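You operate a simulated robot arm through the tools that you are given. There is no shell and no other tool.

Carry out the task below with a simulated two-armed robot. There is one attempt and no reset: what you move stays moved.

JOB
Glue the lifted flap down and clamp it till the glue sets.
Fine: brush the whole patch under it, brush back in the pot, clamp open again. Set down upright: carton glue brush. A coat counts when it lies all over at full strength: go over it till it gets no stronger.
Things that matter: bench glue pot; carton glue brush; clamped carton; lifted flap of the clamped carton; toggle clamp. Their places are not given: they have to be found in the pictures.

Only the result counts: the job must be done as asked and must still hold three seconds after the hand-in. Knocking over, shifting, dropping, spilling or breaking anything else fails it.

ROBOT AND FRAMES
Two 7-joint arms with two-finger grippers on one trunk that stands fixed in place. Base frame: the origin is at the foot of the trunk, x ahead of it, y to its left, z up. Units: mm, degrees, N and s.
The left shoulder is at [50, 216, 1246], the right one opposite. With the tool pointing down near the work surface each hand reaches from about 240 to 800 mm from the base axis, measured 20 degrees to its own side. Payload 3.18 kg a hand.
The TCP of each hand is the grasp point between the finger pads, 30 mm short of the fingertips. In the tool frame z runs along the fingers and y along their closing line. The gripper opens to 144 mm. The gripper's body begins 103 mm behind the TCP.
Orientation is that of the tool frame in the base frame, as a unit quaternion [x, y, z, w]. With the fingers straight down and closing along the base's y, the tool's x points along the base's -x, its y along +y and its z along -z.

CONTROLS
- The arms move only by the tool servo_tool. It takes "left_commands", "right_commands" or both (then of equal length, played together; a hand with none holds still); each is a list of rows, each a list of 7 numbers: the turn, a rotation vector about the tool's x, y, z in degrees, then the shift along the tool's x, y, z in mm, then the closure, from 0 (fully open) to 1 (shut). In form: [[rx, ry, rz, dx, dy, dz, gripper], ...]. A call has 1 to 20 rows; each row shifts and turns the commanded pose from where the row before left it, along the tool's axes as they then stand. Each row takes 0.2 s and may step no farther than 50 mm and 8.6 degrees from the row before; otherwise, or with a gripper value out of range, the whole call is refused. A pose out of reach is approached as far as the arm can. The call stops where the force on the tool passes 90 N (or 10 N more than at its start, if that is more) or the arm is blocked; 0.2 s more then pass. Each finger halts on what it meets, pressing with about 36 N; the grip force reading is that of the motor and also rises with nothing between the fingers. The clock runs only during rows and for 0.2 s after the last one: add rows that do not move to give the fingers time. The reply holds the time, the measured pose of the TCP, the force on the tool along the base axes, the opening and the grip force, in the units named above and with some noise, with the torque about the TCP (base axes, N m) and any sound that the robot's microphone picked up, and new pictures: "show" is both (left out), scene, wrist or none (wrist: the cameras of the hands that moved).
- Cameras (640 x 400 px; columns grow to the right, rows downward): "scene" is now at [128.1, 27.5, 1451.1]; the picture's right is [0.30, -0.95, 0.00], its down [-0.40, -0.13, -0.91] and it looks along [0.86, 0.28, -0.42] (base axes); focal length 214 px, centre (320, 200). "left" rides on the left gripper at [76, -16, -143] in its tool frame; the picture's right is [0.21, 0.98, 0.00], its down [-0.84, 0.18, -0.51] and it looks along [-0.50, 0.11, 0.86] (tool axes); focal length 218 px, centre (320, 200). "right" rides on the right gripper at [76, 16, -143] in its tool frame; the picture's right is [-0.21, 0.98, 0.00], its down [-0.84, -0.18, -0.51] and it looks along [-0.50, -0.11, 0.86] (tool axes); focal length 218 px, centre (320, 200).
- lift_body(by): slides the trunk up (or, below 0, down) by that many mm; the arms and the scene camera ride with it, the base frame stays. It gives what a move gives, with no picture.
- turn_head(pan, tilt): turns the head with the scene camera to pan (to the left, within 80 degrees either way) and tilt (down, from -29 to 69), counted from straight ahead of the robot. It gives what a move gives, and a new picture of the scene camera.
- measure_at(camera, pixels): for up to 12 pixels [column, row] of the newest picture of that camera ("zoom" is the newest enlarged one), the place [x, y, z] in the base frame of the surface seen there, good to about 2 mm. The clock stands still meanwhile.
- enlarge(camera, box): a new picture of the part [left, top, right, bottom] of that camera's present view, enlarged. The clock stands still meanwhile.
- sign_off(): hands the job in; it is judged then, once.

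Leave the grippers open and the arms clear of the work at the hand-in unless told otherwise.

The tools are called after "Request:" as a command line: name --argument value ..., lists and objects as JSON in quotes. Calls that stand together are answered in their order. servo_tool: Moves the arms, as the interface text tells. Its arguments: {"type":"object","properties":{"left_commands":{"type":"array"},"right_commands":{"type":"array"},"show":{"type":"string","enum":["both","scene","wrist","none"]}},"required":[]} The other tools are called the same way: lift_body (by) slides the trunk up or down; turn_head (pan, tilt) turns the head that bears the scene camera; measure_at (camera, pixels) gives the place of the surface under pixels of a picture; enlarge (camera, box) takes an enlarged picture of a part of a camera's view; sign_off () hands the job in.

At the start:

```text
clock: 0.0
left_tool_pos: [287.4, 186.0, 1334.2]
left_ee_rot: [-0.001, 1.0, 0.0, 0.0]
left_wrist_force: [0.6, 0.4, -0.3]
left_ft_torque: [0.01, 0.0, 0.02]
left_finger_gap: 144.1
left_grip_force: 0.0
right_tool_pos: [408.0, -95.1, 1395.7]
right_ee_rot: [0.0, 1.0, 0.0, 0.0]
right_wrist_force: [0.3, 0.3, 0.9]
right_ft_torque: [0.02, -0.02, -0.03]
right_finger_gap: 144.0
right_grip_force: 0.1
trunk travel left (down, up): [-325.0, 44.0]
head pan, tilt: [17.7, 24.8]
```

scene: 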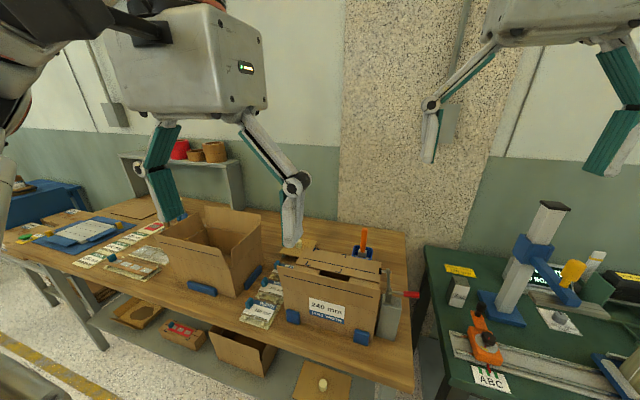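
right: 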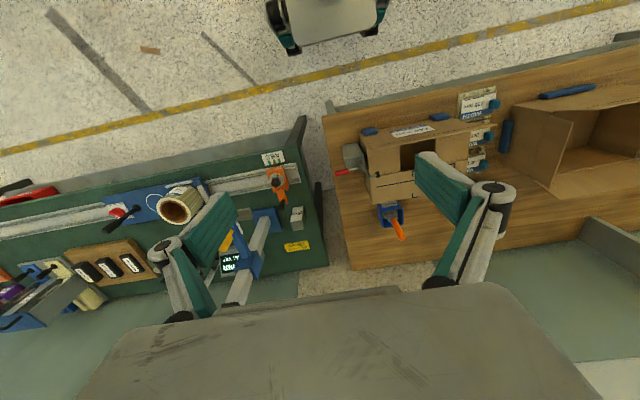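
left: 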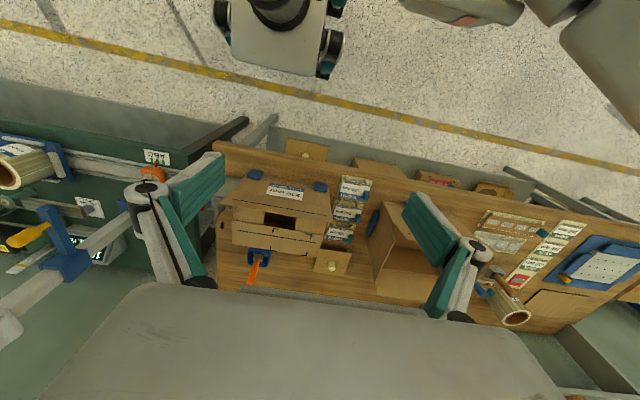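

I see a workbench with two cartons: one marked "240 mm" around (330,300) with a toggle-clamp-like thing at (390,300) with a red handle and another with an orange handle at (363,245). I'll enlarge views to identify items.

Request:
enlarge --camera "scene" --box '[230, 210, 430, 360]'

Request:
enlarge --camera "left" --box '[200, 140, 400, 300]'

Request:
enlarge --camera "right" --box '[320, 80, 520, 260]'

```text
2.67 times, centred on (330, 285) of scene
```

zoom: 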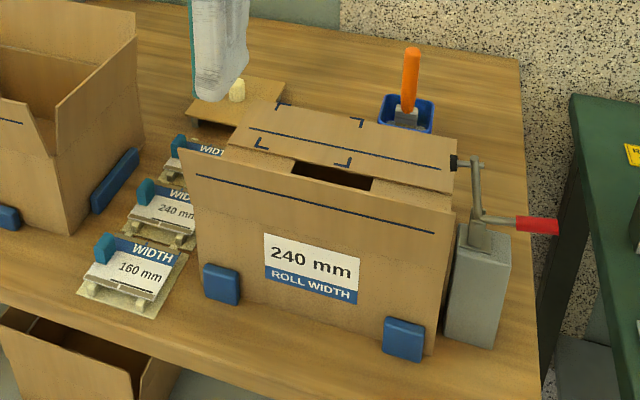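

```text
2.50 times, centred on (300, 220) of left
```

zoom: 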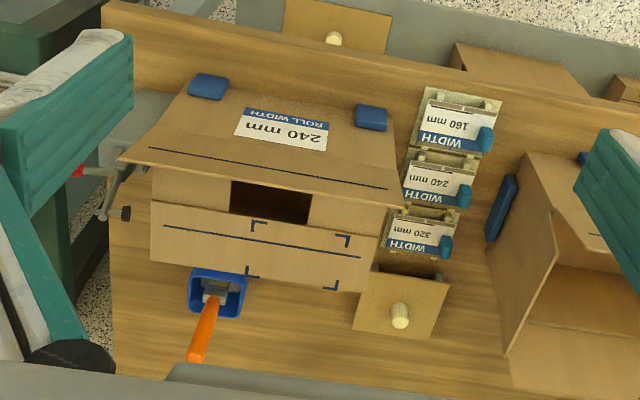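

```text
2.22 times, centred on (420, 170) of right
```

zoom: 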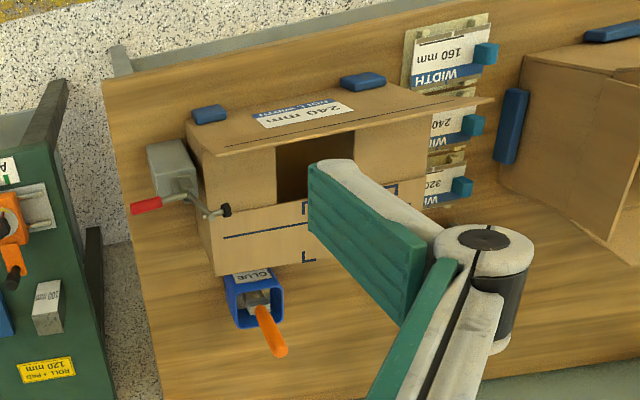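

The blue pot labelled GLUE with the orange-handled brush stands behind the carton; the toggle clamp with red lever stands on the carton's right end. I'll measure key points in the scene picture.

Request:
measure_at --camera "scene" --pixels '[[281, 267], [380, 298], [287, 310], [375, 340], [364, 232], [361, 252], [412, 294], [385, 270], [391, 310], [340, 250], [380, 262], [320, 256]]'

Request:
turn_head --pan 8 --tilt 40

```text
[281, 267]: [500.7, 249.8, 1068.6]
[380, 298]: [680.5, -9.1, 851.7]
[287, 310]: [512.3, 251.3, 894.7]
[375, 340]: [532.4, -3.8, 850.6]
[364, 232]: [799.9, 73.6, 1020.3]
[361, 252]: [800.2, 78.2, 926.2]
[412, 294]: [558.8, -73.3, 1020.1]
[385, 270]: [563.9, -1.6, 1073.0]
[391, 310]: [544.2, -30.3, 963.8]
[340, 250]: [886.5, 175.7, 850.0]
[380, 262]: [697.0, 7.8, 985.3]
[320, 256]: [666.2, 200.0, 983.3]
```

```text
clock: 0.8
left_tool_pos: [288.0, 185.5, 1335.2]
left_ee_rot: [0.0, 1.0, -0.001, 0.0]
left_wrist_force: [-0.4, 0.4, 0.1]
left_ft_torque: [-0.01, -0.02, 0.01]
left_finger_gap: 143.9
left_grip_force: 0.0
right_tool_pos: [408.1, -95.4, 1395.1]
right_ee_rot: [0.0, 1.0, 0.0, 0.0]
right_wrist_force: [0.1, -0.5, -0.4]
right_ft_torque: [0.03, 0.02, -0.01]
right_finger_gap: 144.2
right_grip_force: 0.0
trunk travel left (down, up): [-325.0, 44.0]
head pan, tilt: [8.0, 40.0]
```

scene: 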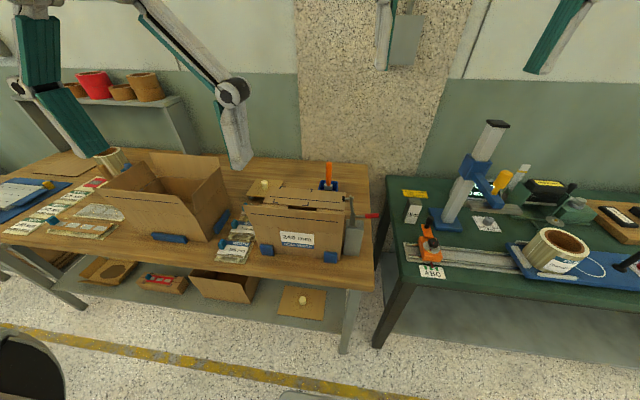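

The bench top is at z≈850, the carton spans about x 530–700, y 0–250, top ≈985. I'll zoom in more closely on the carton in this new view.

Request:
enlarge --camera "scene" --box '[230, 150, 390, 270]'

Request:
enlarge --camera "scene" --box '[310, 155, 390, 265]'

```text
3.33 times, centred on (310, 210) of scene
```

zoom: 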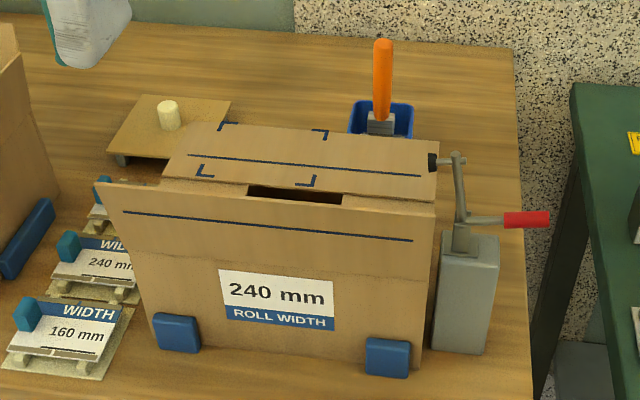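

```text
3.64 times, centred on (350, 210) of scene
```

zoom: 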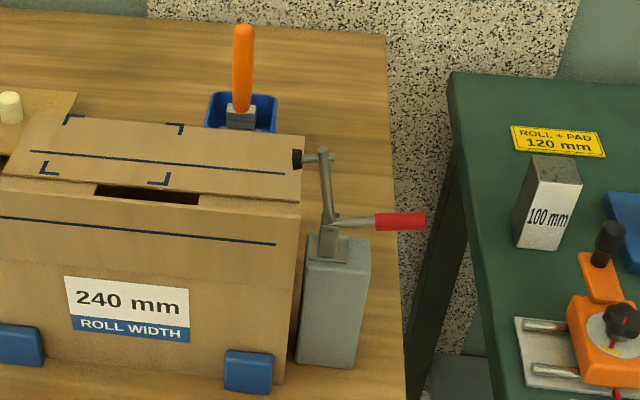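

I'll measure the clamp, brush and pot in this enlarged view: black tip (297,159), arm elbow (322,157), pivot (333,225), red handle (378,222)–(422,220), brush top (243,30), ferrule (240,117), pot rim.

Request:
measure_at --camera "zoom" --pixels '[[297, 159], [323, 157], [331, 200], [333, 222], [355, 224], [380, 222], [420, 221], [345, 242], [368, 240], [330, 310], [243, 30], [240, 117]]'

Request:
measure_at --camera "zoom" --pixels '[[241, 70], [240, 100], [211, 96], [277, 98], [272, 128], [68, 118], [182, 126], [42, 172], [166, 183], [300, 195], [303, 137], [30, 116]]'

```text
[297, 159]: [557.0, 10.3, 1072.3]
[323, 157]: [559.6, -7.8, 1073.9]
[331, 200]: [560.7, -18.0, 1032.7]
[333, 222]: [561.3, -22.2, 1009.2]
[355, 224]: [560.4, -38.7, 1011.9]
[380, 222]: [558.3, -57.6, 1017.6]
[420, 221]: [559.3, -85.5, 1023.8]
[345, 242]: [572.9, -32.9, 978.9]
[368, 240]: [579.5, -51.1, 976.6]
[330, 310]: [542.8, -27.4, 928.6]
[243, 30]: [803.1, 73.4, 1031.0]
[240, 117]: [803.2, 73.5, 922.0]
```

```text
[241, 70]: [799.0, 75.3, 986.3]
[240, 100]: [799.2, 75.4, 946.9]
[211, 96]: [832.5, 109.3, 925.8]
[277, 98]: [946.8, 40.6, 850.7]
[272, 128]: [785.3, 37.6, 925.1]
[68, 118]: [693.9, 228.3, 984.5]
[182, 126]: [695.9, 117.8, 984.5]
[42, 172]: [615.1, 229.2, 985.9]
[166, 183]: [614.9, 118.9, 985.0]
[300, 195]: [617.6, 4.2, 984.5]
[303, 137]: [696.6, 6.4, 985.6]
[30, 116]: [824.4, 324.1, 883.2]
```

The corner marks bound the patch: about x 615–695, y 118–229, z 985. Now I need the lifted near flap's shape. I enlarge the carton front and measure along it.

Request:
enlarge --camera "scene" --box '[236, 180, 366, 268]'

```text
4.55 times, centred on (301, 224) of scene
```

zoom: 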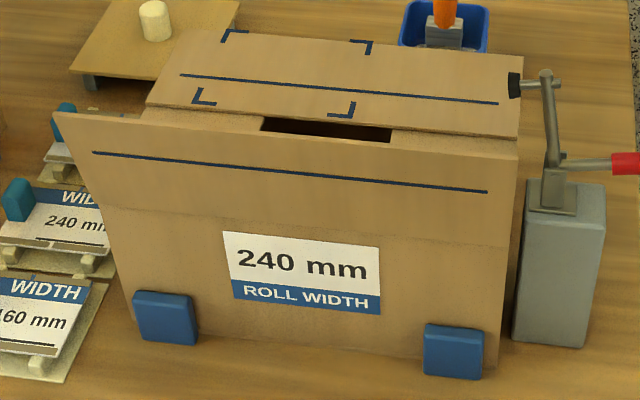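

Request:
measure_at --camera "zoom" --pixels '[[60, 117], [515, 163], [95, 155], [485, 192], [120, 200], [500, 245], [180, 215], [400, 235], [150, 280], [495, 345], [300, 190], [330, 132]]'

Request:
measure_at --camera "zoom" --pixels '[[150, 100], [515, 135], [520, 60], [190, 35], [200, 115], [450, 145], [270, 122], [300, 143], [300, 155], [505, 200], [507, 150], [75, 130]]'

```text
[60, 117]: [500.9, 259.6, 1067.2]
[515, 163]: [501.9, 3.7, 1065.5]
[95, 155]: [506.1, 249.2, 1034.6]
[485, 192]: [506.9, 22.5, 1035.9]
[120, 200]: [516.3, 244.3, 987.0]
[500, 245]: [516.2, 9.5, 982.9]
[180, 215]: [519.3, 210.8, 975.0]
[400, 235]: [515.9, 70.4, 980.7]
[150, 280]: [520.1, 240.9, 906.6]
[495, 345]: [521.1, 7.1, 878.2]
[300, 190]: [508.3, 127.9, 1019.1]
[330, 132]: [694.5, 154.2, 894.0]
```

```text
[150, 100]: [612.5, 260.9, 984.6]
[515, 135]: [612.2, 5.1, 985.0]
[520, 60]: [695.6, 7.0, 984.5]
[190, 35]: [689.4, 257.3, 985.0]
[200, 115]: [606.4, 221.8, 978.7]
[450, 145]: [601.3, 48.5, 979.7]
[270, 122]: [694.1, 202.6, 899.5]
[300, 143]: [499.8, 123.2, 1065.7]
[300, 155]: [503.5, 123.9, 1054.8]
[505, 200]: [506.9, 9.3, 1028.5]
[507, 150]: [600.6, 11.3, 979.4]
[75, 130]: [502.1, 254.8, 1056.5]
```

The near wall is at x≈520 with a flap hinged at its top edge (z≈980), standing up and leaning out to (501, ·, 1067), about 90 mm long. The far flap (with corner marks) lies at z≈985. The clamp arm pivots at (561,-22,1009), so it presses the near flap. I'll move the left hand above the near side to view what lies under the lifted flap.

Request:
servo_tool --left_commands '[[0, 0, 0, -20, -14, 0, 0], [0, 0, 0, -35, -15, 20, 0], [0, 0, 0, -35, -15, 25, 0], [0, 0, 0, -30, -15, 30, 0], [0, 0, 0, -30, -11, 32, 0], [0, 0, 0, -20, -10, 40, 0], [0, 0, 0, 0, 0, 20, 0]]' --show "both"

```text
clock: 2.4
left_tool_pos: [459.4, 107.4, 1167.0]
left_ee_rot: [0.0, 1.0, -0.001, 0.0]
left_wrist_force: [0.7, 0.2, 0.1]
left_ft_torque: [-0.02, -0.01, -0.01]
left_finger_gap: 144.2
left_grip_force: 0.1
right_tool_pos: [408.2, -93.6, 1397.5]
right_ee_rot: [0.0, 1.0, 0.001, 0.0]
right_wrist_force: [-0.2, -0.3, 0.5]
right_ft_torque: [-0.04, 0.01, 0.02]
right_finger_gap: 144.0
right_grip_force: 0.1
trunk travel left (down, up): [-325.0, 44.0]
head pan, tilt: [8.0, 40.0]
```

scene: 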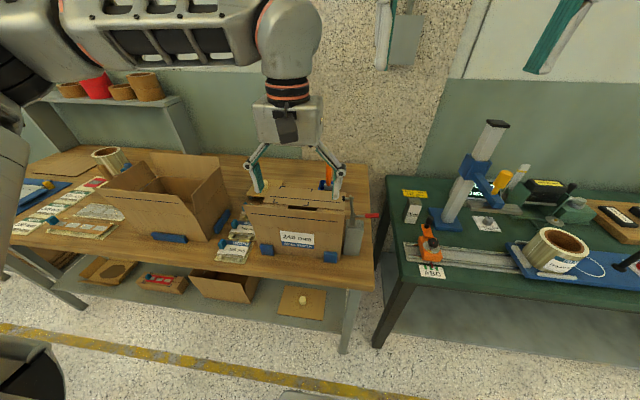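
left: 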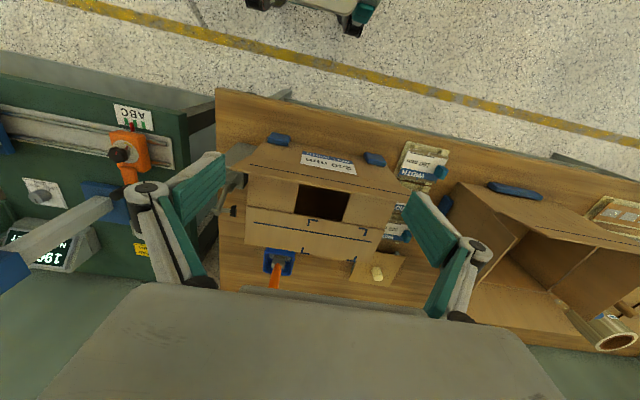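

Enlarging the left wrist view on the carton top (240–410, 140–260).

Request:
enlarge --camera "left" --box '[216, 130, 416, 255]'

```text
3.20 times, centred on (316, 192) of left
```

zoom: 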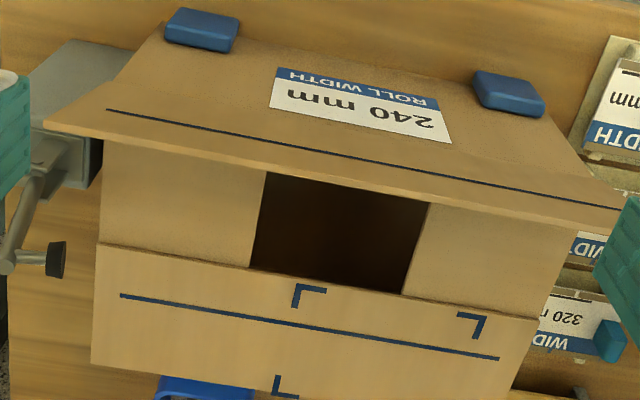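

The lifted flap hides what's under it from this angle. I'll shift the left hand 100 mm forward and tilt it 30° so its camera looks straight down onto the strip between the flaps.

Request:
servo_tool --left_commands '[[0, 0, 0, -50, 0, -10, 0], [0, 0, 0, -50, 0, 0, 0], [0, 7.5, 0, 0, 0, 0, 0], [0, 7.5, 0, 0, 0, 0, 0], [0, 7.5, 0, 0, 0, 0, 0], [0, 7.5, 0, 0, 0, 0, 0], [0, 0, 0, 0, 0, 0, 0]]' --show "wrist"

Request:
enlarge --camera "left" --box '[220, 130, 420, 255]'

```text
refused: row 1 steps farther than a row can; nothing moved
```

```text
3.20 times, centred on (320, 192) of left
```

zoom: 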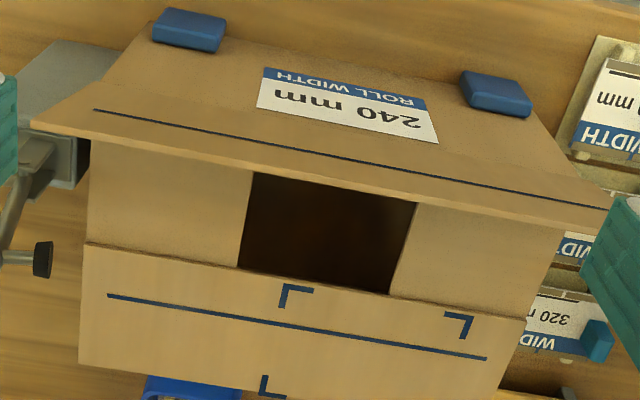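

The first row exceeded 50 mm; I'll use smaller steps.

Request:
servo_tool --left_commands '[[0, 0, 0, -40, 0, -5, 0], [0, 0, 0, -40, 0, 0, 0], [0, 0, 0, -20, 0, 0, 0], [0, 7.5, 0, 0, 0, 0, 0], [0, 7.5, 0, 0, 0, 0, 0], [0, 7.5, 0, 0, 0, 0, 0], [0, 7.5, 0, 0, 0, 0, 0], [0, 0, 0, 0, 0, 0, 0]]' --show "wrist"

Request:
enlarge --camera "left" --box '[200, 100, 440, 250]'

```text
clock: 4.2
left_tool_pos: [537.5, 115.9, 1155.0]
left_ee_rot: [0.014, 0.99, 0.007, -0.141]
left_wrist_force: [0.5, 0.2, 0.1]
left_ft_torque: [-0.03, -0.03, -0.03]
left_finger_gap: 144.1
left_grip_force: 0.0
left hand out of reach, approached as far as the arm can: row 5, 6, 7
right_tool_pos: [407.2, -94.1, 1396.3]
right_ee_rot: [0.0, 1.0, 0.001, 0.0]
right_wrist_force: [-0.9, 0.3, 0.1]
right_ft_torque: [0.03, 0.02, 0.01]
right_finger_gap: 144.0
right_grip_force: 0.1
trunk travel left (down, up): [-325.0, 44.0]
head pan, tilt: [8.0, 40.0]
```

left: 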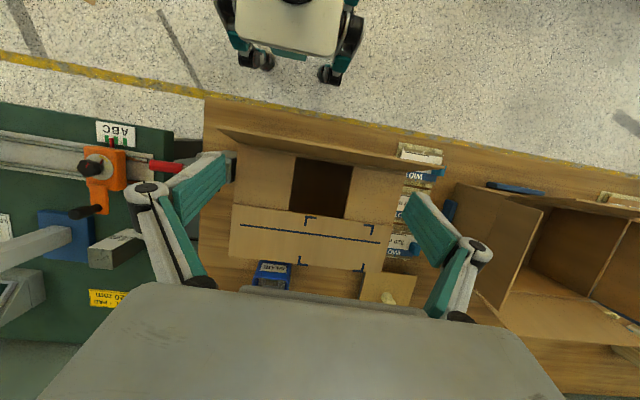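

```text
2.67 times, centred on (320, 175) of left
```

zoom: 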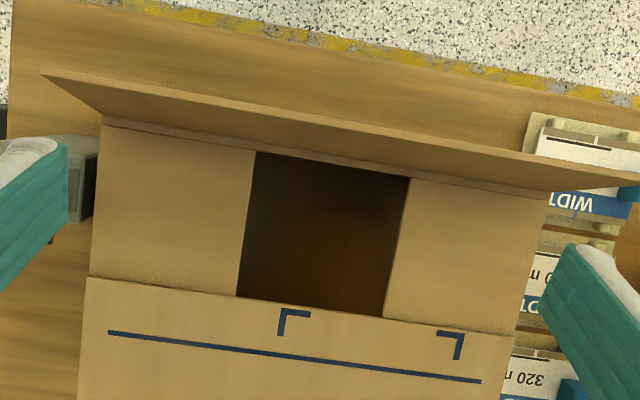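

Now I can see the strip under the flap: two side flaps with a dark gap between. I zoom harder on each side flap, searching for a marked glue patch.

Request:
enlarge --camera "left" --box '[225, 130, 305, 210]'

Request:
enlarge --camera "left" --box '[335, 145, 415, 225]'

Request:
measure_at --camera "left" --pixels '[[240, 150], [292, 158], [356, 168], [400, 175], [238, 203], [288, 210], [345, 218], [390, 225], [225, 132], [430, 165], [265, 180], [370, 195]]'

```text
5.00 times, centred on (265, 170) of left
```

zoom: 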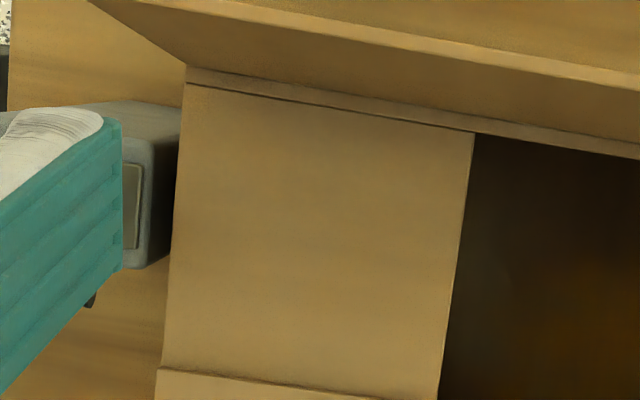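

```text
5.00 times, centred on (375, 185) of left
```

zoom: 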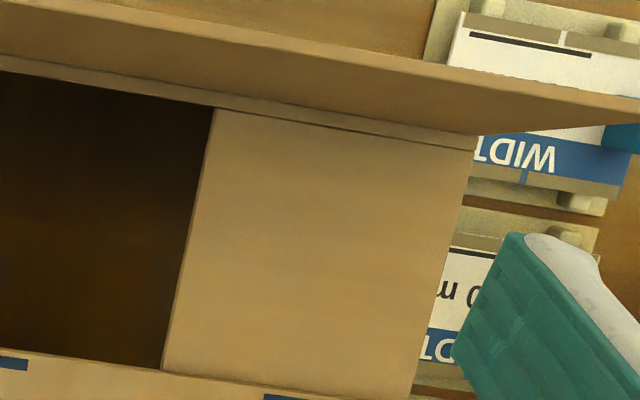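

```text
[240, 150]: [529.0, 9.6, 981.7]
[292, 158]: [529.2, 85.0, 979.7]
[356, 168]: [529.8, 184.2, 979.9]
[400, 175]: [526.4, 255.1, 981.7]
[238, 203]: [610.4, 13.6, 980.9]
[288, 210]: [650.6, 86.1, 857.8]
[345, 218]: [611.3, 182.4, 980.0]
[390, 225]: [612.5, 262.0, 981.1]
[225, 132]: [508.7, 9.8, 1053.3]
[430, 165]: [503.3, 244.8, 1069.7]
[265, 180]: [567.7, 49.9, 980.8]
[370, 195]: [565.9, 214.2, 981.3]
```

Neither side flap carries visible marks; right side flap spans y≈7–86, left y≈177–262 (x 527–612, z≈980). I'll come back to that. First undo the tilt to get back to a reachable pose and check what the commanded pose is.

Request:
servo_tool --left_commands '[[0, -7.5, 0, 0, 0, 0, 0], [0, -7.5, 0, 0, 0, 0, 0], [0, -7.5, 0, 0, 0, 0, 0], [0, -7.5, 0, 0, 0, 0, 0], [0, 0, 0, 0, 0, 0, 0]]' --show "none"

```text
clock: 5.4
left_tool_pos: [538.1, 116.0, 1153.8]
left_ee_rot: [0.015, 0.993, 0.005, 0.12]
left_wrist_force: [0.1, 0.7, 0.6]
left_ft_torque: [-0.02, 0.01, 0.02]
left_finger_gap: 143.8
left_grip_force: 0.0
right_tool_pos: [407.2, -95.5, 1395.3]
right_ee_rot: [0.0, 1.0, 0.0, 0.0]
right_wrist_force: [1.1, -0.1, 0.3]
right_ft_torque: [-0.01, 0.01, 0.02]
right_finger_gap: 144.1
right_grip_force: 0.1
trunk travel left (down, up): [-325.0, 44.0]
head pan, tilt: [8.0, 40.0]
```

The commanded pose resyncs to the measured one. Now I tilt the left hand so fingers point 38° forward (needed to reach the pot at x≈805) and move to about (640,75,1150) to look at the brush.

Request:
servo_tool --left_commands '[[-0.44, -6.05, -1.78, 0, 0, 0, 0], [0, -6.05, 0, 0, 0, 0, 0], [0, -6.05, 0, 0, 0, 0, 0], [0, -6.05, 0, 0, 0, 0, 0], [0, 0, 0, -26, -13.7, 22, 0], [0, 0, 0, -26, -13.7, 22, 0], [0, 0, 0, -26, -13.7, 22, 0], [0, 0, 0, 0, 0, 0, 0]]' --show "both"

```text
clock: 7.2
left_tool_pos: [639.7, 74.6, 1151.0]
left_ee_rot: [0.001, 0.945, 0.006, 0.326]
left_wrist_force: [-0.2, -0.1, 0.3]
left_ft_torque: [-0.01, -0.01, 0.0]
left_finger_gap: 144.1
left_grip_force: 0.1
right_tool_pos: [406.5, -94.1, 1396.0]
right_ee_rot: [0.0, 1.0, 0.0, 0.0]
right_wrist_force: [-0.3, -0.1, 0.6]
right_ft_torque: [-0.02, -0.05, 0.0]
right_finger_gap: 144.3
right_grip_force: 0.0
trunk travel left (down, up): [-325.0, 44.0]
head pan, tilt: [8.0, 40.0]
```

scene: 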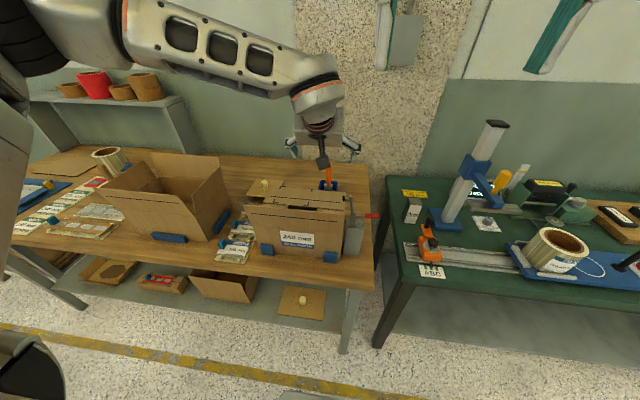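
left: 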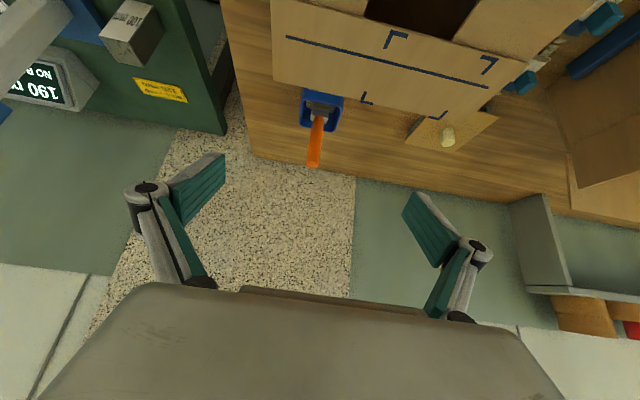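

The brush (315,140) and pot are now clearly visible in the left camera. I'll enlarge and measure them.

Request:
enlarge --camera "left" --box '[280, 70, 370, 180]'

Request:
enlarge --camera "left" --box '[270, 10, 510, 160]'

Request:
measure_at --camera "left" --pixels '[[314, 162], [315, 150], [317, 135], [319, 122], [320, 110], [304, 91], [342, 97], [337, 130], [302, 124], [313, 94], [334, 110], [306, 110]]'

```text
3.64 times, centred on (325, 125) of left
```

zoom: 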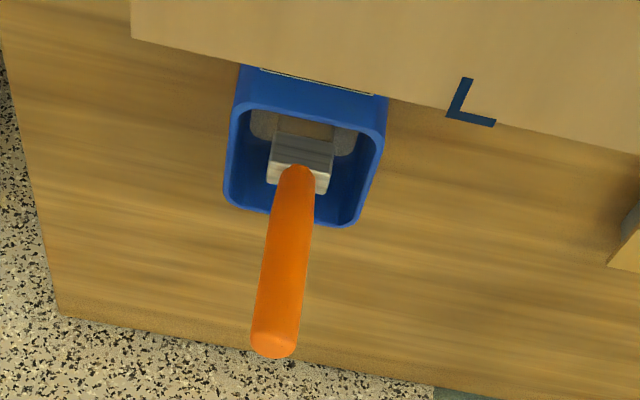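

```text
2.67 times, centred on (390, 85) of left
```

zoom: 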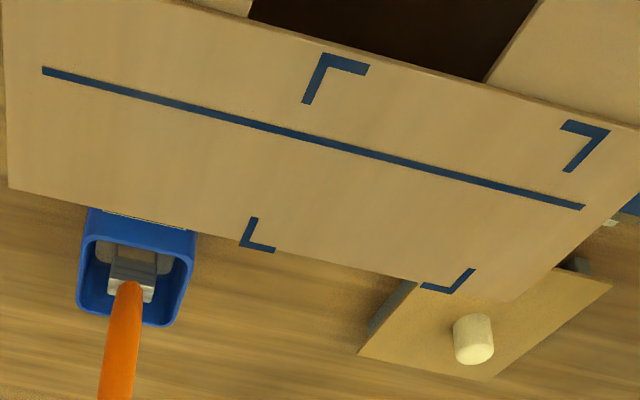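

```text
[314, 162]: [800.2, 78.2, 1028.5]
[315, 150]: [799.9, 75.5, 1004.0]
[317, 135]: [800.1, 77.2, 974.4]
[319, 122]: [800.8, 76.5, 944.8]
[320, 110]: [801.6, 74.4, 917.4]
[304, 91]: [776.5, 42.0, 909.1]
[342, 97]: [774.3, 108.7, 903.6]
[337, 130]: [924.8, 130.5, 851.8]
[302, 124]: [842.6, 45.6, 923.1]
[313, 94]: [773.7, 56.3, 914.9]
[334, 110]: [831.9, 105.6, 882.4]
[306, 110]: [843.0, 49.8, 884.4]
```

The brush stands vertical in the pot: handle axis about (810, 76), handle z 945–1031, pot x 774–843, y 42–110, rim z≈924. The pot bears a label; I'll read it through the right-hand camera near (390,210), also looking at the carton from there.

Request:
enlarge --camera "right" --box '[372, 196, 412, 221]'

Request:
enlarge --camera "right" --box '[325, 120, 485, 220]'

```text
16.00 times, centred on (392, 208) of right
```

zoom: 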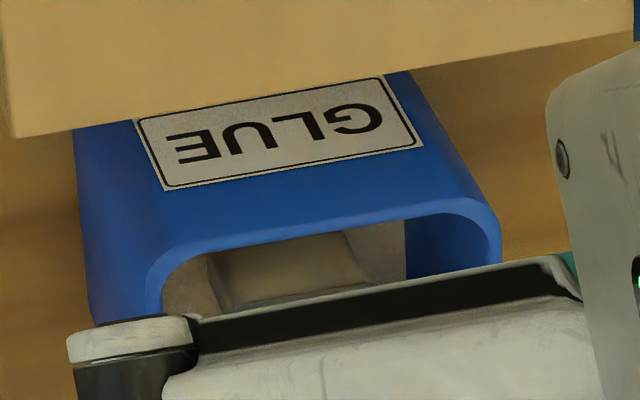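

```text
4.00 times, centred on (405, 170) of right
```

zoom: 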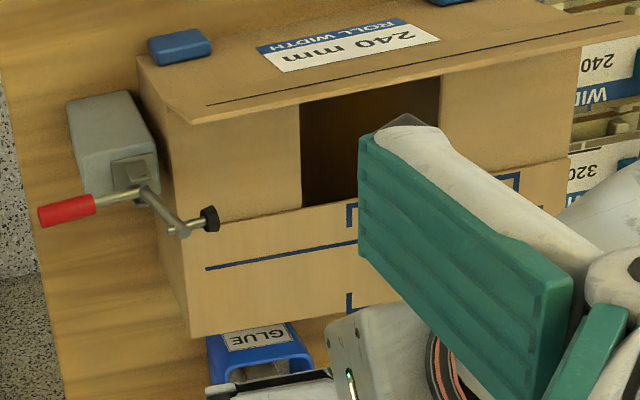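

The label only reads GLUE. I'll zoom in strongly on the right side flap and the left side flap from the right camera for any faint outline.

Request:
enlarge --camera "right" --box '[362, 138, 410, 178]'

Request:
enlarge --camera "right" --box '[428, 130, 476, 170]'

```text
10.00 times, centred on (386, 158) of right
```

zoom: 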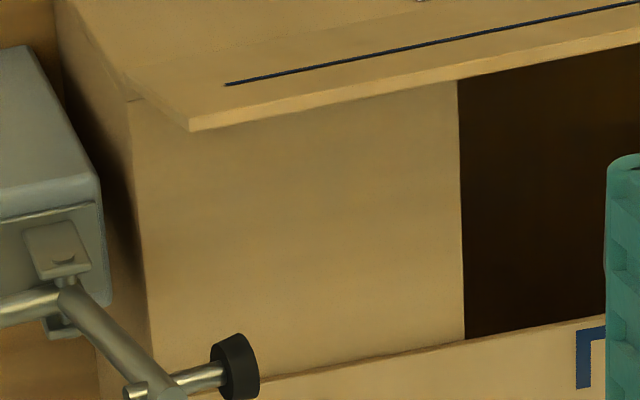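

```text
10.00 times, centred on (452, 150) of right
```

zoom: 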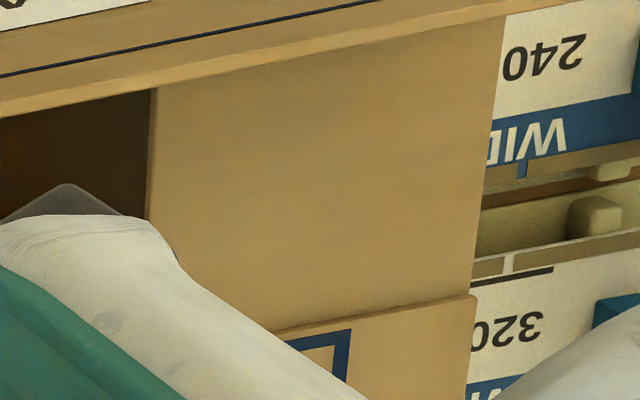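

No marks at all on the side flaps; the coat itself should show when brushed. Now move the left hand to a pre-grasp point 100 mm behind the brush handle along the finger direction.

Request:
servo_tool --left_commands '[[0, 0, 0, -10.3, 0.5, 31, 0], [0, 0, 0, -10.3, 0.5, 31, 0], [0, 0, 0, -10.3, 0.5, 31, 0], [0, 0, 0, -10.3, 0.4, 31, 0], [0, 0, 0, 0, 0, 0, 0]]' --show "both"

```text
clock: 8.4
left_tool_pos: [748.3, 77.4, 1077.4]
left_ee_rot: [0.001, 0.946, 0.006, 0.325]
left_wrist_force: [-0.1, 1.1, 0.4]
left_ft_torque: [0.01, -0.01, 0.02]
left_finger_gap: 144.0
left_grip_force: 0.1
right_tool_pos: [408.0, -95.4, 1395.7]
right_ee_rot: [-0.001, 1.0, -0.001, 0.001]
right_wrist_force: [0.5, -0.2, -1.0]
right_ft_torque: [0.01, -0.04, 0.03]
right_finger_gap: 144.1
right_grip_force: 0.0
trunk travel left (down, up): [-325.0, 44.0]
head pan, tilt: [8.0, 40.0]
```

scene: 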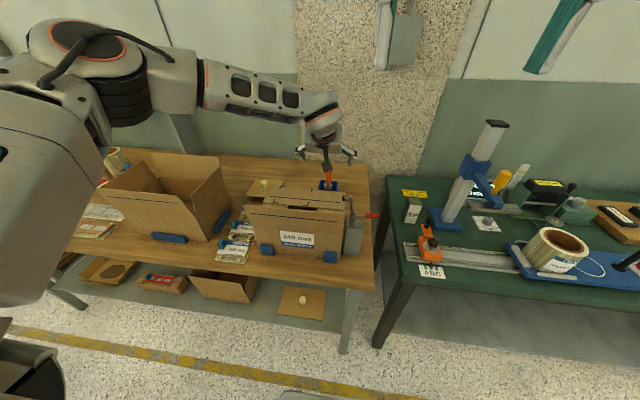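
left: 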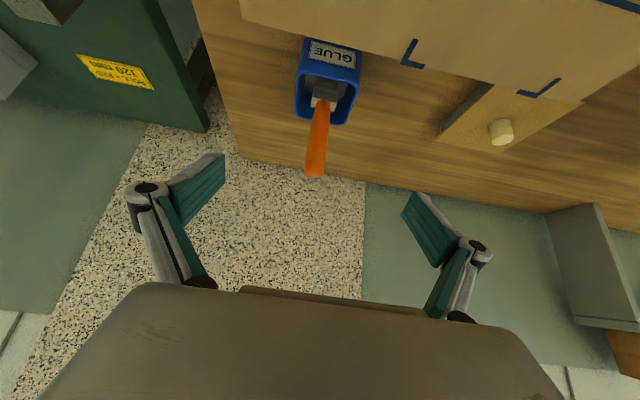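

The brush is well centred between the fingers. I take a closer look to fix the handle's axis.

Request:
enlarge --camera "left" --box '[276, 30, 376, 190]'

Request:
measure_at --camera "left" --pixels '[[316, 168], [317, 150], [319, 130], [321, 112], [307, 150], [327, 150], [310, 176], [315, 177], [322, 95], [318, 106], [330, 106], [300, 112]]'

```text
2.50 times, centred on (326, 110) of left
```

zoom: 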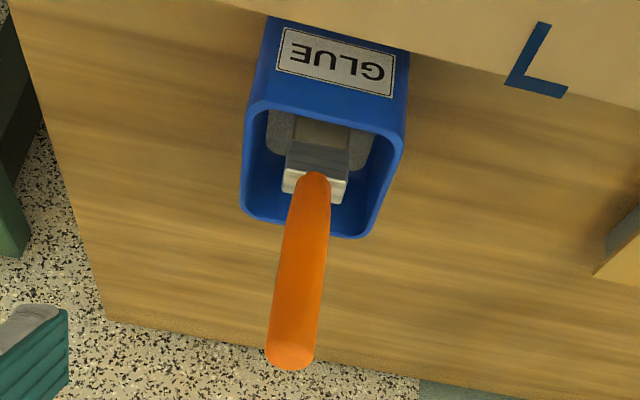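

```text
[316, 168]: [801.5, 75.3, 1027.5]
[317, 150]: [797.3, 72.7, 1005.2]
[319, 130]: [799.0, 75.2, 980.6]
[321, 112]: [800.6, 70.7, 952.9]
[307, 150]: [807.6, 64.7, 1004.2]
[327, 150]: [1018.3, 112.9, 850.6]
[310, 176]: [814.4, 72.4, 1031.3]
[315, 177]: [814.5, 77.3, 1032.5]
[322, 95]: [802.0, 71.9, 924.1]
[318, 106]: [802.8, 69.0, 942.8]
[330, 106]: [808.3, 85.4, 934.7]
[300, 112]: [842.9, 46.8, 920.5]
```

Axis confirmed at about (809,76), top z≈1032. Moving straight in along the fingers by 98 mm with the gripper open, then part-closing to check centring.

Request:
servo_tool --left_commands '[[0, 0, 0, 0, -0.3, 24.6, 0], [0, 0, 0, 0, -0.3, 24.6, 0], [0, 0, 0, 0, -0.3, 24.6, 0], [0, 0, 0, 0, -0.3, 24.6, 0], [0, 0, 0, 0, 0, 0, 0.5], [0, 0, 0, 0, 0, 0, 0.7], [0, 0, 0, 0, 0, 0, 0.7]]' --show "both"

Request:
enlarge --camera "left" --box '[260, 70, 380, 220]'

```text
clock: 10.0
left_tool_pos: [809.3, 77.3, 999.7]
left_ee_rot: [0.001, 0.945, 0.006, 0.326]
left_wrist_force: [1.3, 0.8, -1.2]
left_ft_torque: [0.02, 0.0, 0.0]
left_finger_gap: 43.0
left_grip_force: 0.0
right_tool_pos: [407.2, -94.2, 1395.5]
right_ee_rot: [0.0, 1.0, 0.0, 0.0]
right_wrist_force: [-0.1, -0.6, -0.6]
right_ft_torque: [0.0, -0.02, 0.0]
right_finger_gap: 143.8
right_grip_force: 0.1
trunk travel left (down, up): [-325.0, 44.0]
head pan, tilt: [8.0, 40.0]
```

scene: 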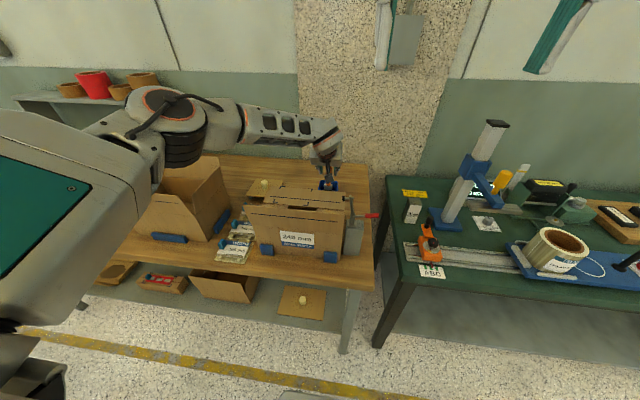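
left: 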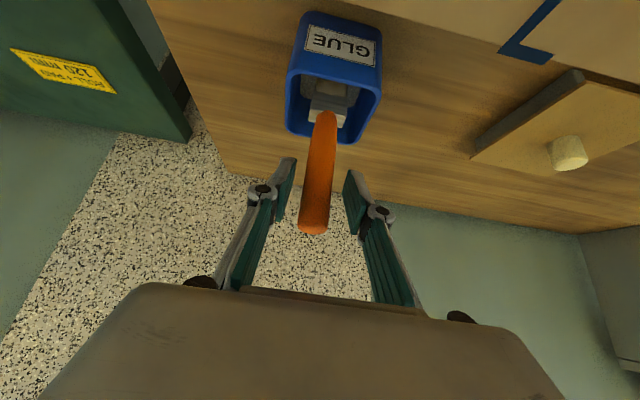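

```text
2.67 times, centred on (320, 145) of left
```

zoom: 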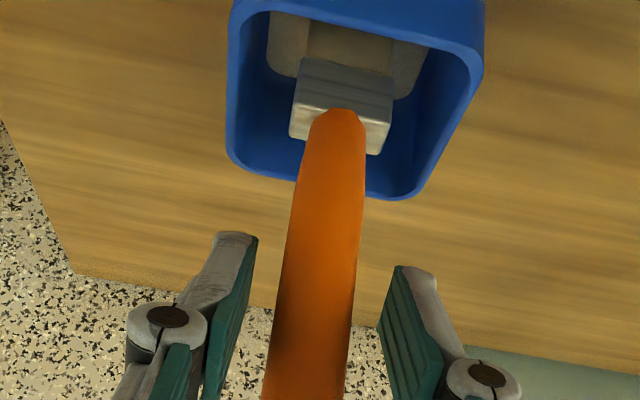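

The handle is centred between the pads. Closing on it.

Request:
servo_tool --left_commands '[[0, 0, 0, 0, 0, 0, 0.8], [0, 0, 0, 0, 0, 0, 0.9], [0, 0, 0, 0, 0, 0, 1], [0, 0, 0, 0, 0, 0, 1]]' --show "wrist"

```text
clock: 11.0
left_tool_pos: [809.3, 78.1, 1000.2]
left_ee_rot: [0.0, 0.945, 0.006, 0.326]
left_wrist_force: [-0.7, -0.5, -0.1]
left_ft_torque: [0.0, -0.02, -0.02]
left_finger_gap: 19.7
left_grip_force: 36.0
right_tool_pos: [408.0, -94.3, 1395.6]
right_ee_rot: [0.0, 1.0, -0.001, 0.0]
right_wrist_force: [0.1, 0.0, 0.2]
right_ft_torque: [0.0, 0.0, -0.03]
right_finger_gap: 144.0
right_grip_force: 0.1
trunk travel left (down, up): [-325.0, 44.0]
head pan, tilt: [8.0, 40.0]
```

left: 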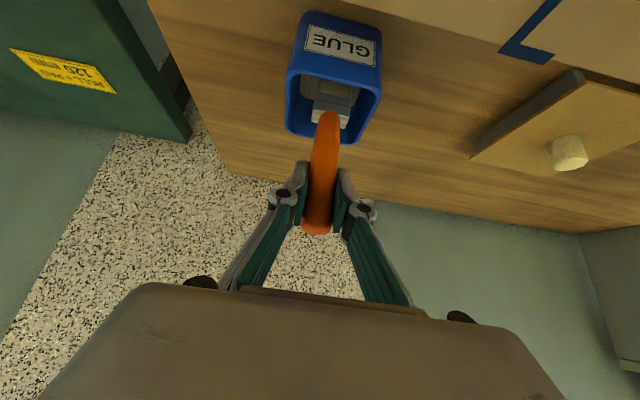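

Held (gap 19.7 mm, 36 N). Return pose noted: TCP (809.3,77.6,1000). Lifting straight up 30 mm first to see that it comes free.

Request:
servo_tool --left_commands '[[0, 0, 0, -6.2, 0, -7.9, 1], [0, 0, 0, -6.2, 0, -7.9, 1], [0, 0, 0, -6.2, 0, -7.9, 1], [0, 0, 0, 0, 0, 0, 1]]' --show "wrist"

```text
clock: 12.0
left_tool_pos: [809.4, 76.9, 1029.7]
left_ee_rot: [0.002, 0.946, 0.006, 0.324]
left_wrist_force: [-0.1, 0.0, -0.7]
left_ft_torque: [-0.02, -0.01, -0.02]
left_finger_gap: 19.3
left_grip_force: 36.3
right_tool_pos: [407.1, -94.0, 1395.9]
right_ee_rot: [0.0, 1.0, 0.0, 0.001]
right_wrist_force: [0.3, -1.0, 0.0]
right_ft_torque: [-0.05, -0.01, 0.01]
right_finger_gap: 143.8
right_grip_force: 0.1
trunk travel left (down, up): [-325.0, 44.0]
head pan, tilt: [8.0, 40.0]
```

left: 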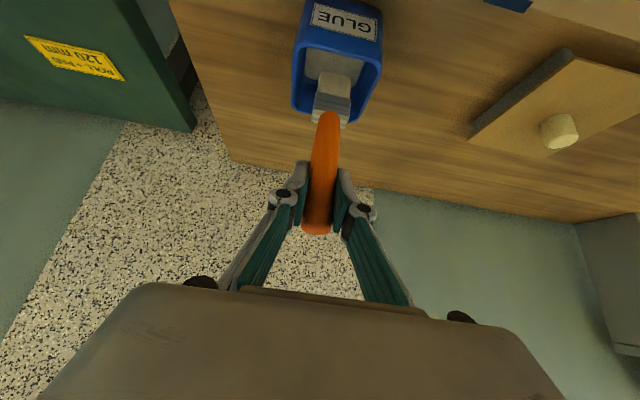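

It comes up freely. Lifting another 120 mm straight up.

Request:
servo_tool --left_commands '[[0, 0, 0, -12.3, 0, -15.8, 1], [0, 0, 0, -12.3, 0, -15.8, 1], [0, 0, 0, -12.3, 0, -15.8, 1], [0, 0, 0, -12.3, 0, -15.8, 1], [0, 0, 0, -12.3, 0, -15.8, 1], [0, 0, 0, -12.3, 0, -15.8, 1], [0, 0, 0, 0, 0, 0, 1]]' --show "both"

Request:
enlarge --camera "scene" --box '[280, 110, 380, 210]'

Request:
enlarge --camera "left" --box '[260, 0, 420, 240]'

```text
clock: 13.6
left_tool_pos: [808.7, 76.9, 1149.8]
left_ee_rot: [0.001, 0.946, 0.006, 0.325]
left_wrist_force: [-0.1, -0.2, -0.2]
left_ft_torque: [0.03, -0.01, -0.02]
left_finger_gap: 19.4
left_grip_force: 35.7
right_tool_pos: [409.3, -95.1, 1395.7]
right_ee_rot: [-0.001, 1.0, 0.0, 0.0]
right_wrist_force: [-0.2, -0.5, 0.1]
right_ft_torque: [0.04, 0.01, 0.03]
right_finger_gap: 144.2
right_grip_force: 0.1
trunk travel left (down, up): [-325.0, 44.0]
head pan, tilt: [8.0, 40.0]
```

scene: 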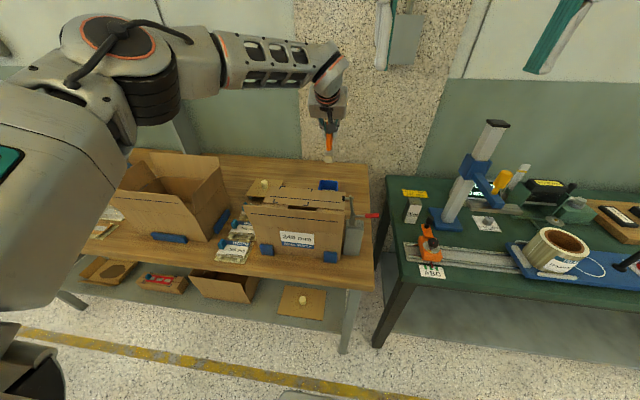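
left: 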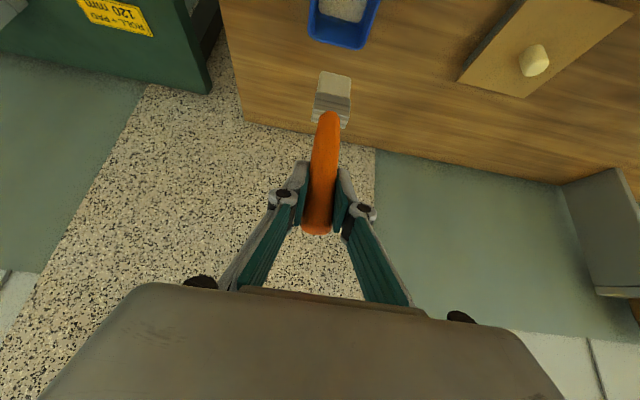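

```text
4.00 times, centred on (330, 160) of scene
```

zoom: 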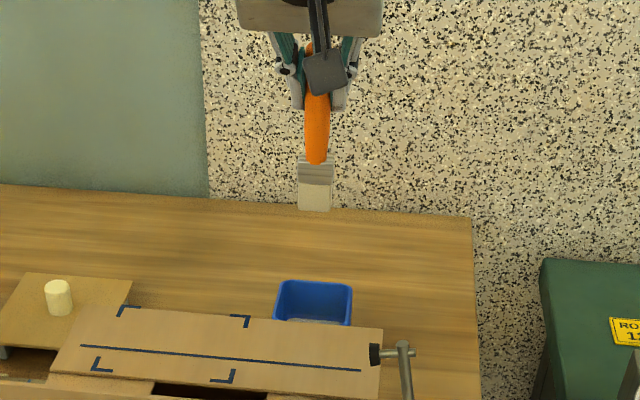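

```text
1.67 times, centred on (340, 120) of left
```

zoom: 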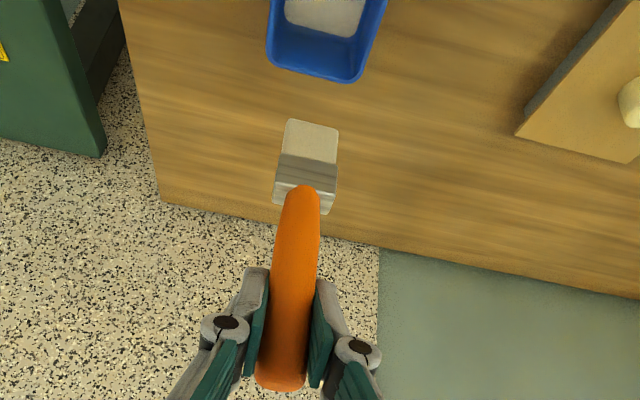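

The brush hangs with pale, glue-wet bristles. I measure the bristle tip in both cameras.

Request:
measure_at --camera "left" --pixels '[[320, 74], [335, 75], [349, 78], [322, 85], [346, 90], [320, 96], [334, 100], [326, 120]]'

Request:
measure_at --camera "scene" --pixels '[[325, 162], [329, 162], [327, 158], [327, 153], [327, 145]]'

```text
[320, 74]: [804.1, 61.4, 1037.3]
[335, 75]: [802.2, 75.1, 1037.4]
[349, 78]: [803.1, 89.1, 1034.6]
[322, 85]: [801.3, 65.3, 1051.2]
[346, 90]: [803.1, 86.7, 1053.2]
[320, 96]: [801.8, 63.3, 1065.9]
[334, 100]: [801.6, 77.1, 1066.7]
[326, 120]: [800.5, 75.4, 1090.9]
```

```text
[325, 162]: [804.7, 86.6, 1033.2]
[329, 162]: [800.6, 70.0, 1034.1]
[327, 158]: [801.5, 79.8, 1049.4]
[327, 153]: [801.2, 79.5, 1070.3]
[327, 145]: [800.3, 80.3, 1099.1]
```

Bristle tip is 117 mm below the TCP, ~32 mm wide along y and ~14 mm thick. I carry the brush back over the carton at the same height to above the right side flap, at (570, 55, 1150), well clear of the clamp tip (y≤17) and the flap.

Request:
servo_tool --left_commands '[[0, 0, 0, 31.4, -3.7, -24.5, 1], [0, 0, 0, 31.4, -3.7, -24.5, 1], [0, 0, 0, 31.4, -3.7, -24.5, 1], [0, 0, 0, 31.4, -3.7, -24.5, 1], [0, 0, 0, 31.4, -3.7, -24.5, 1], [0, 0, 0, 31.3, -3.5, -24.7, 1], [0, 0, 0, 0, 0, 0, 1]]' --show "both"

Request:
enlarge --camera "scene" --box '[256, 140, 376, 240]'

Request:
enlarge --camera "right" --box '[325, 110, 485, 220]'

```text
clock: 15.2
left_tool_pos: [569.7, 54.4, 1150.9]
left_ee_rot: [0.0, 0.946, 0.006, 0.325]
left_wrist_force: [0.5, -0.6, 0.0]
left_ft_torque: [-0.01, 0.04, 0.01]
left_finger_gap: 19.8
left_grip_force: 36.1
right_tool_pos: [409.0, -95.5, 1395.6]
right_ee_rot: [0.0, 1.0, 0.001, 0.0]
right_wrist_force: [-0.7, -1.0, 0.0]
right_ft_torque: [-0.02, 0.0, -0.01]
right_finger_gap: 144.1
right_grip_force: 0.0
trunk travel left (down, up): [-325.0, 44.0]
head pan, tilt: [8.0, 40.0]
```

scene: 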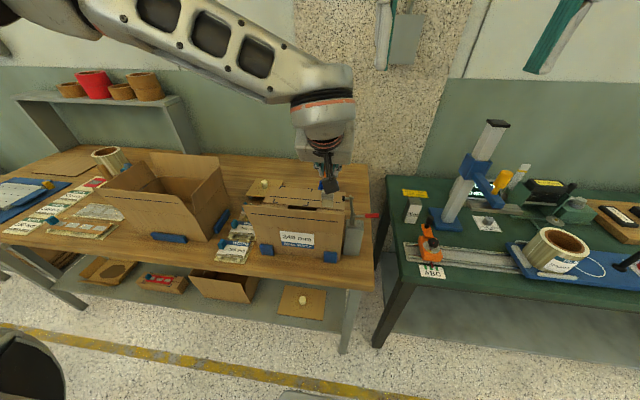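
left: 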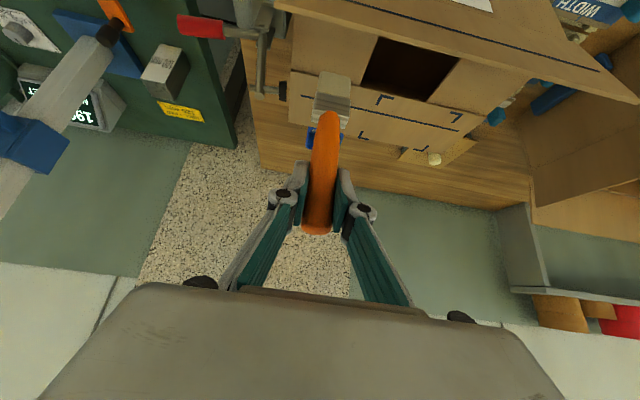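

```text
4.00 times, centred on (316, 190) of scene
```

zoom: 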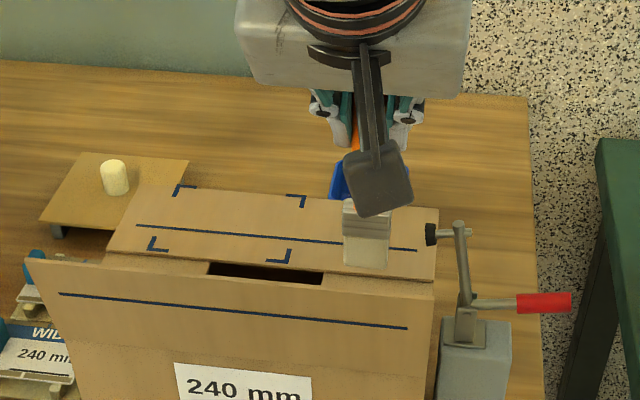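

```text
3.64 times, centred on (405, 165) of right
```

zoom: 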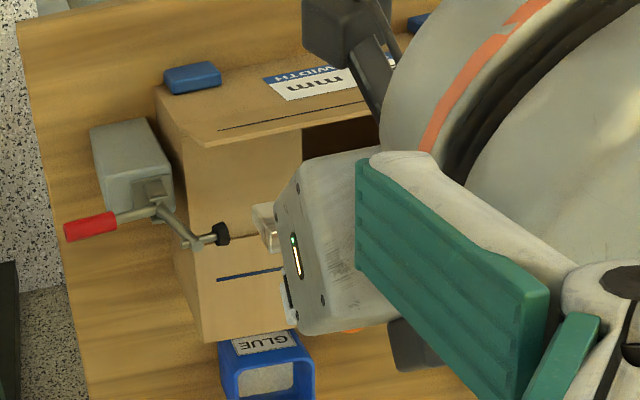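

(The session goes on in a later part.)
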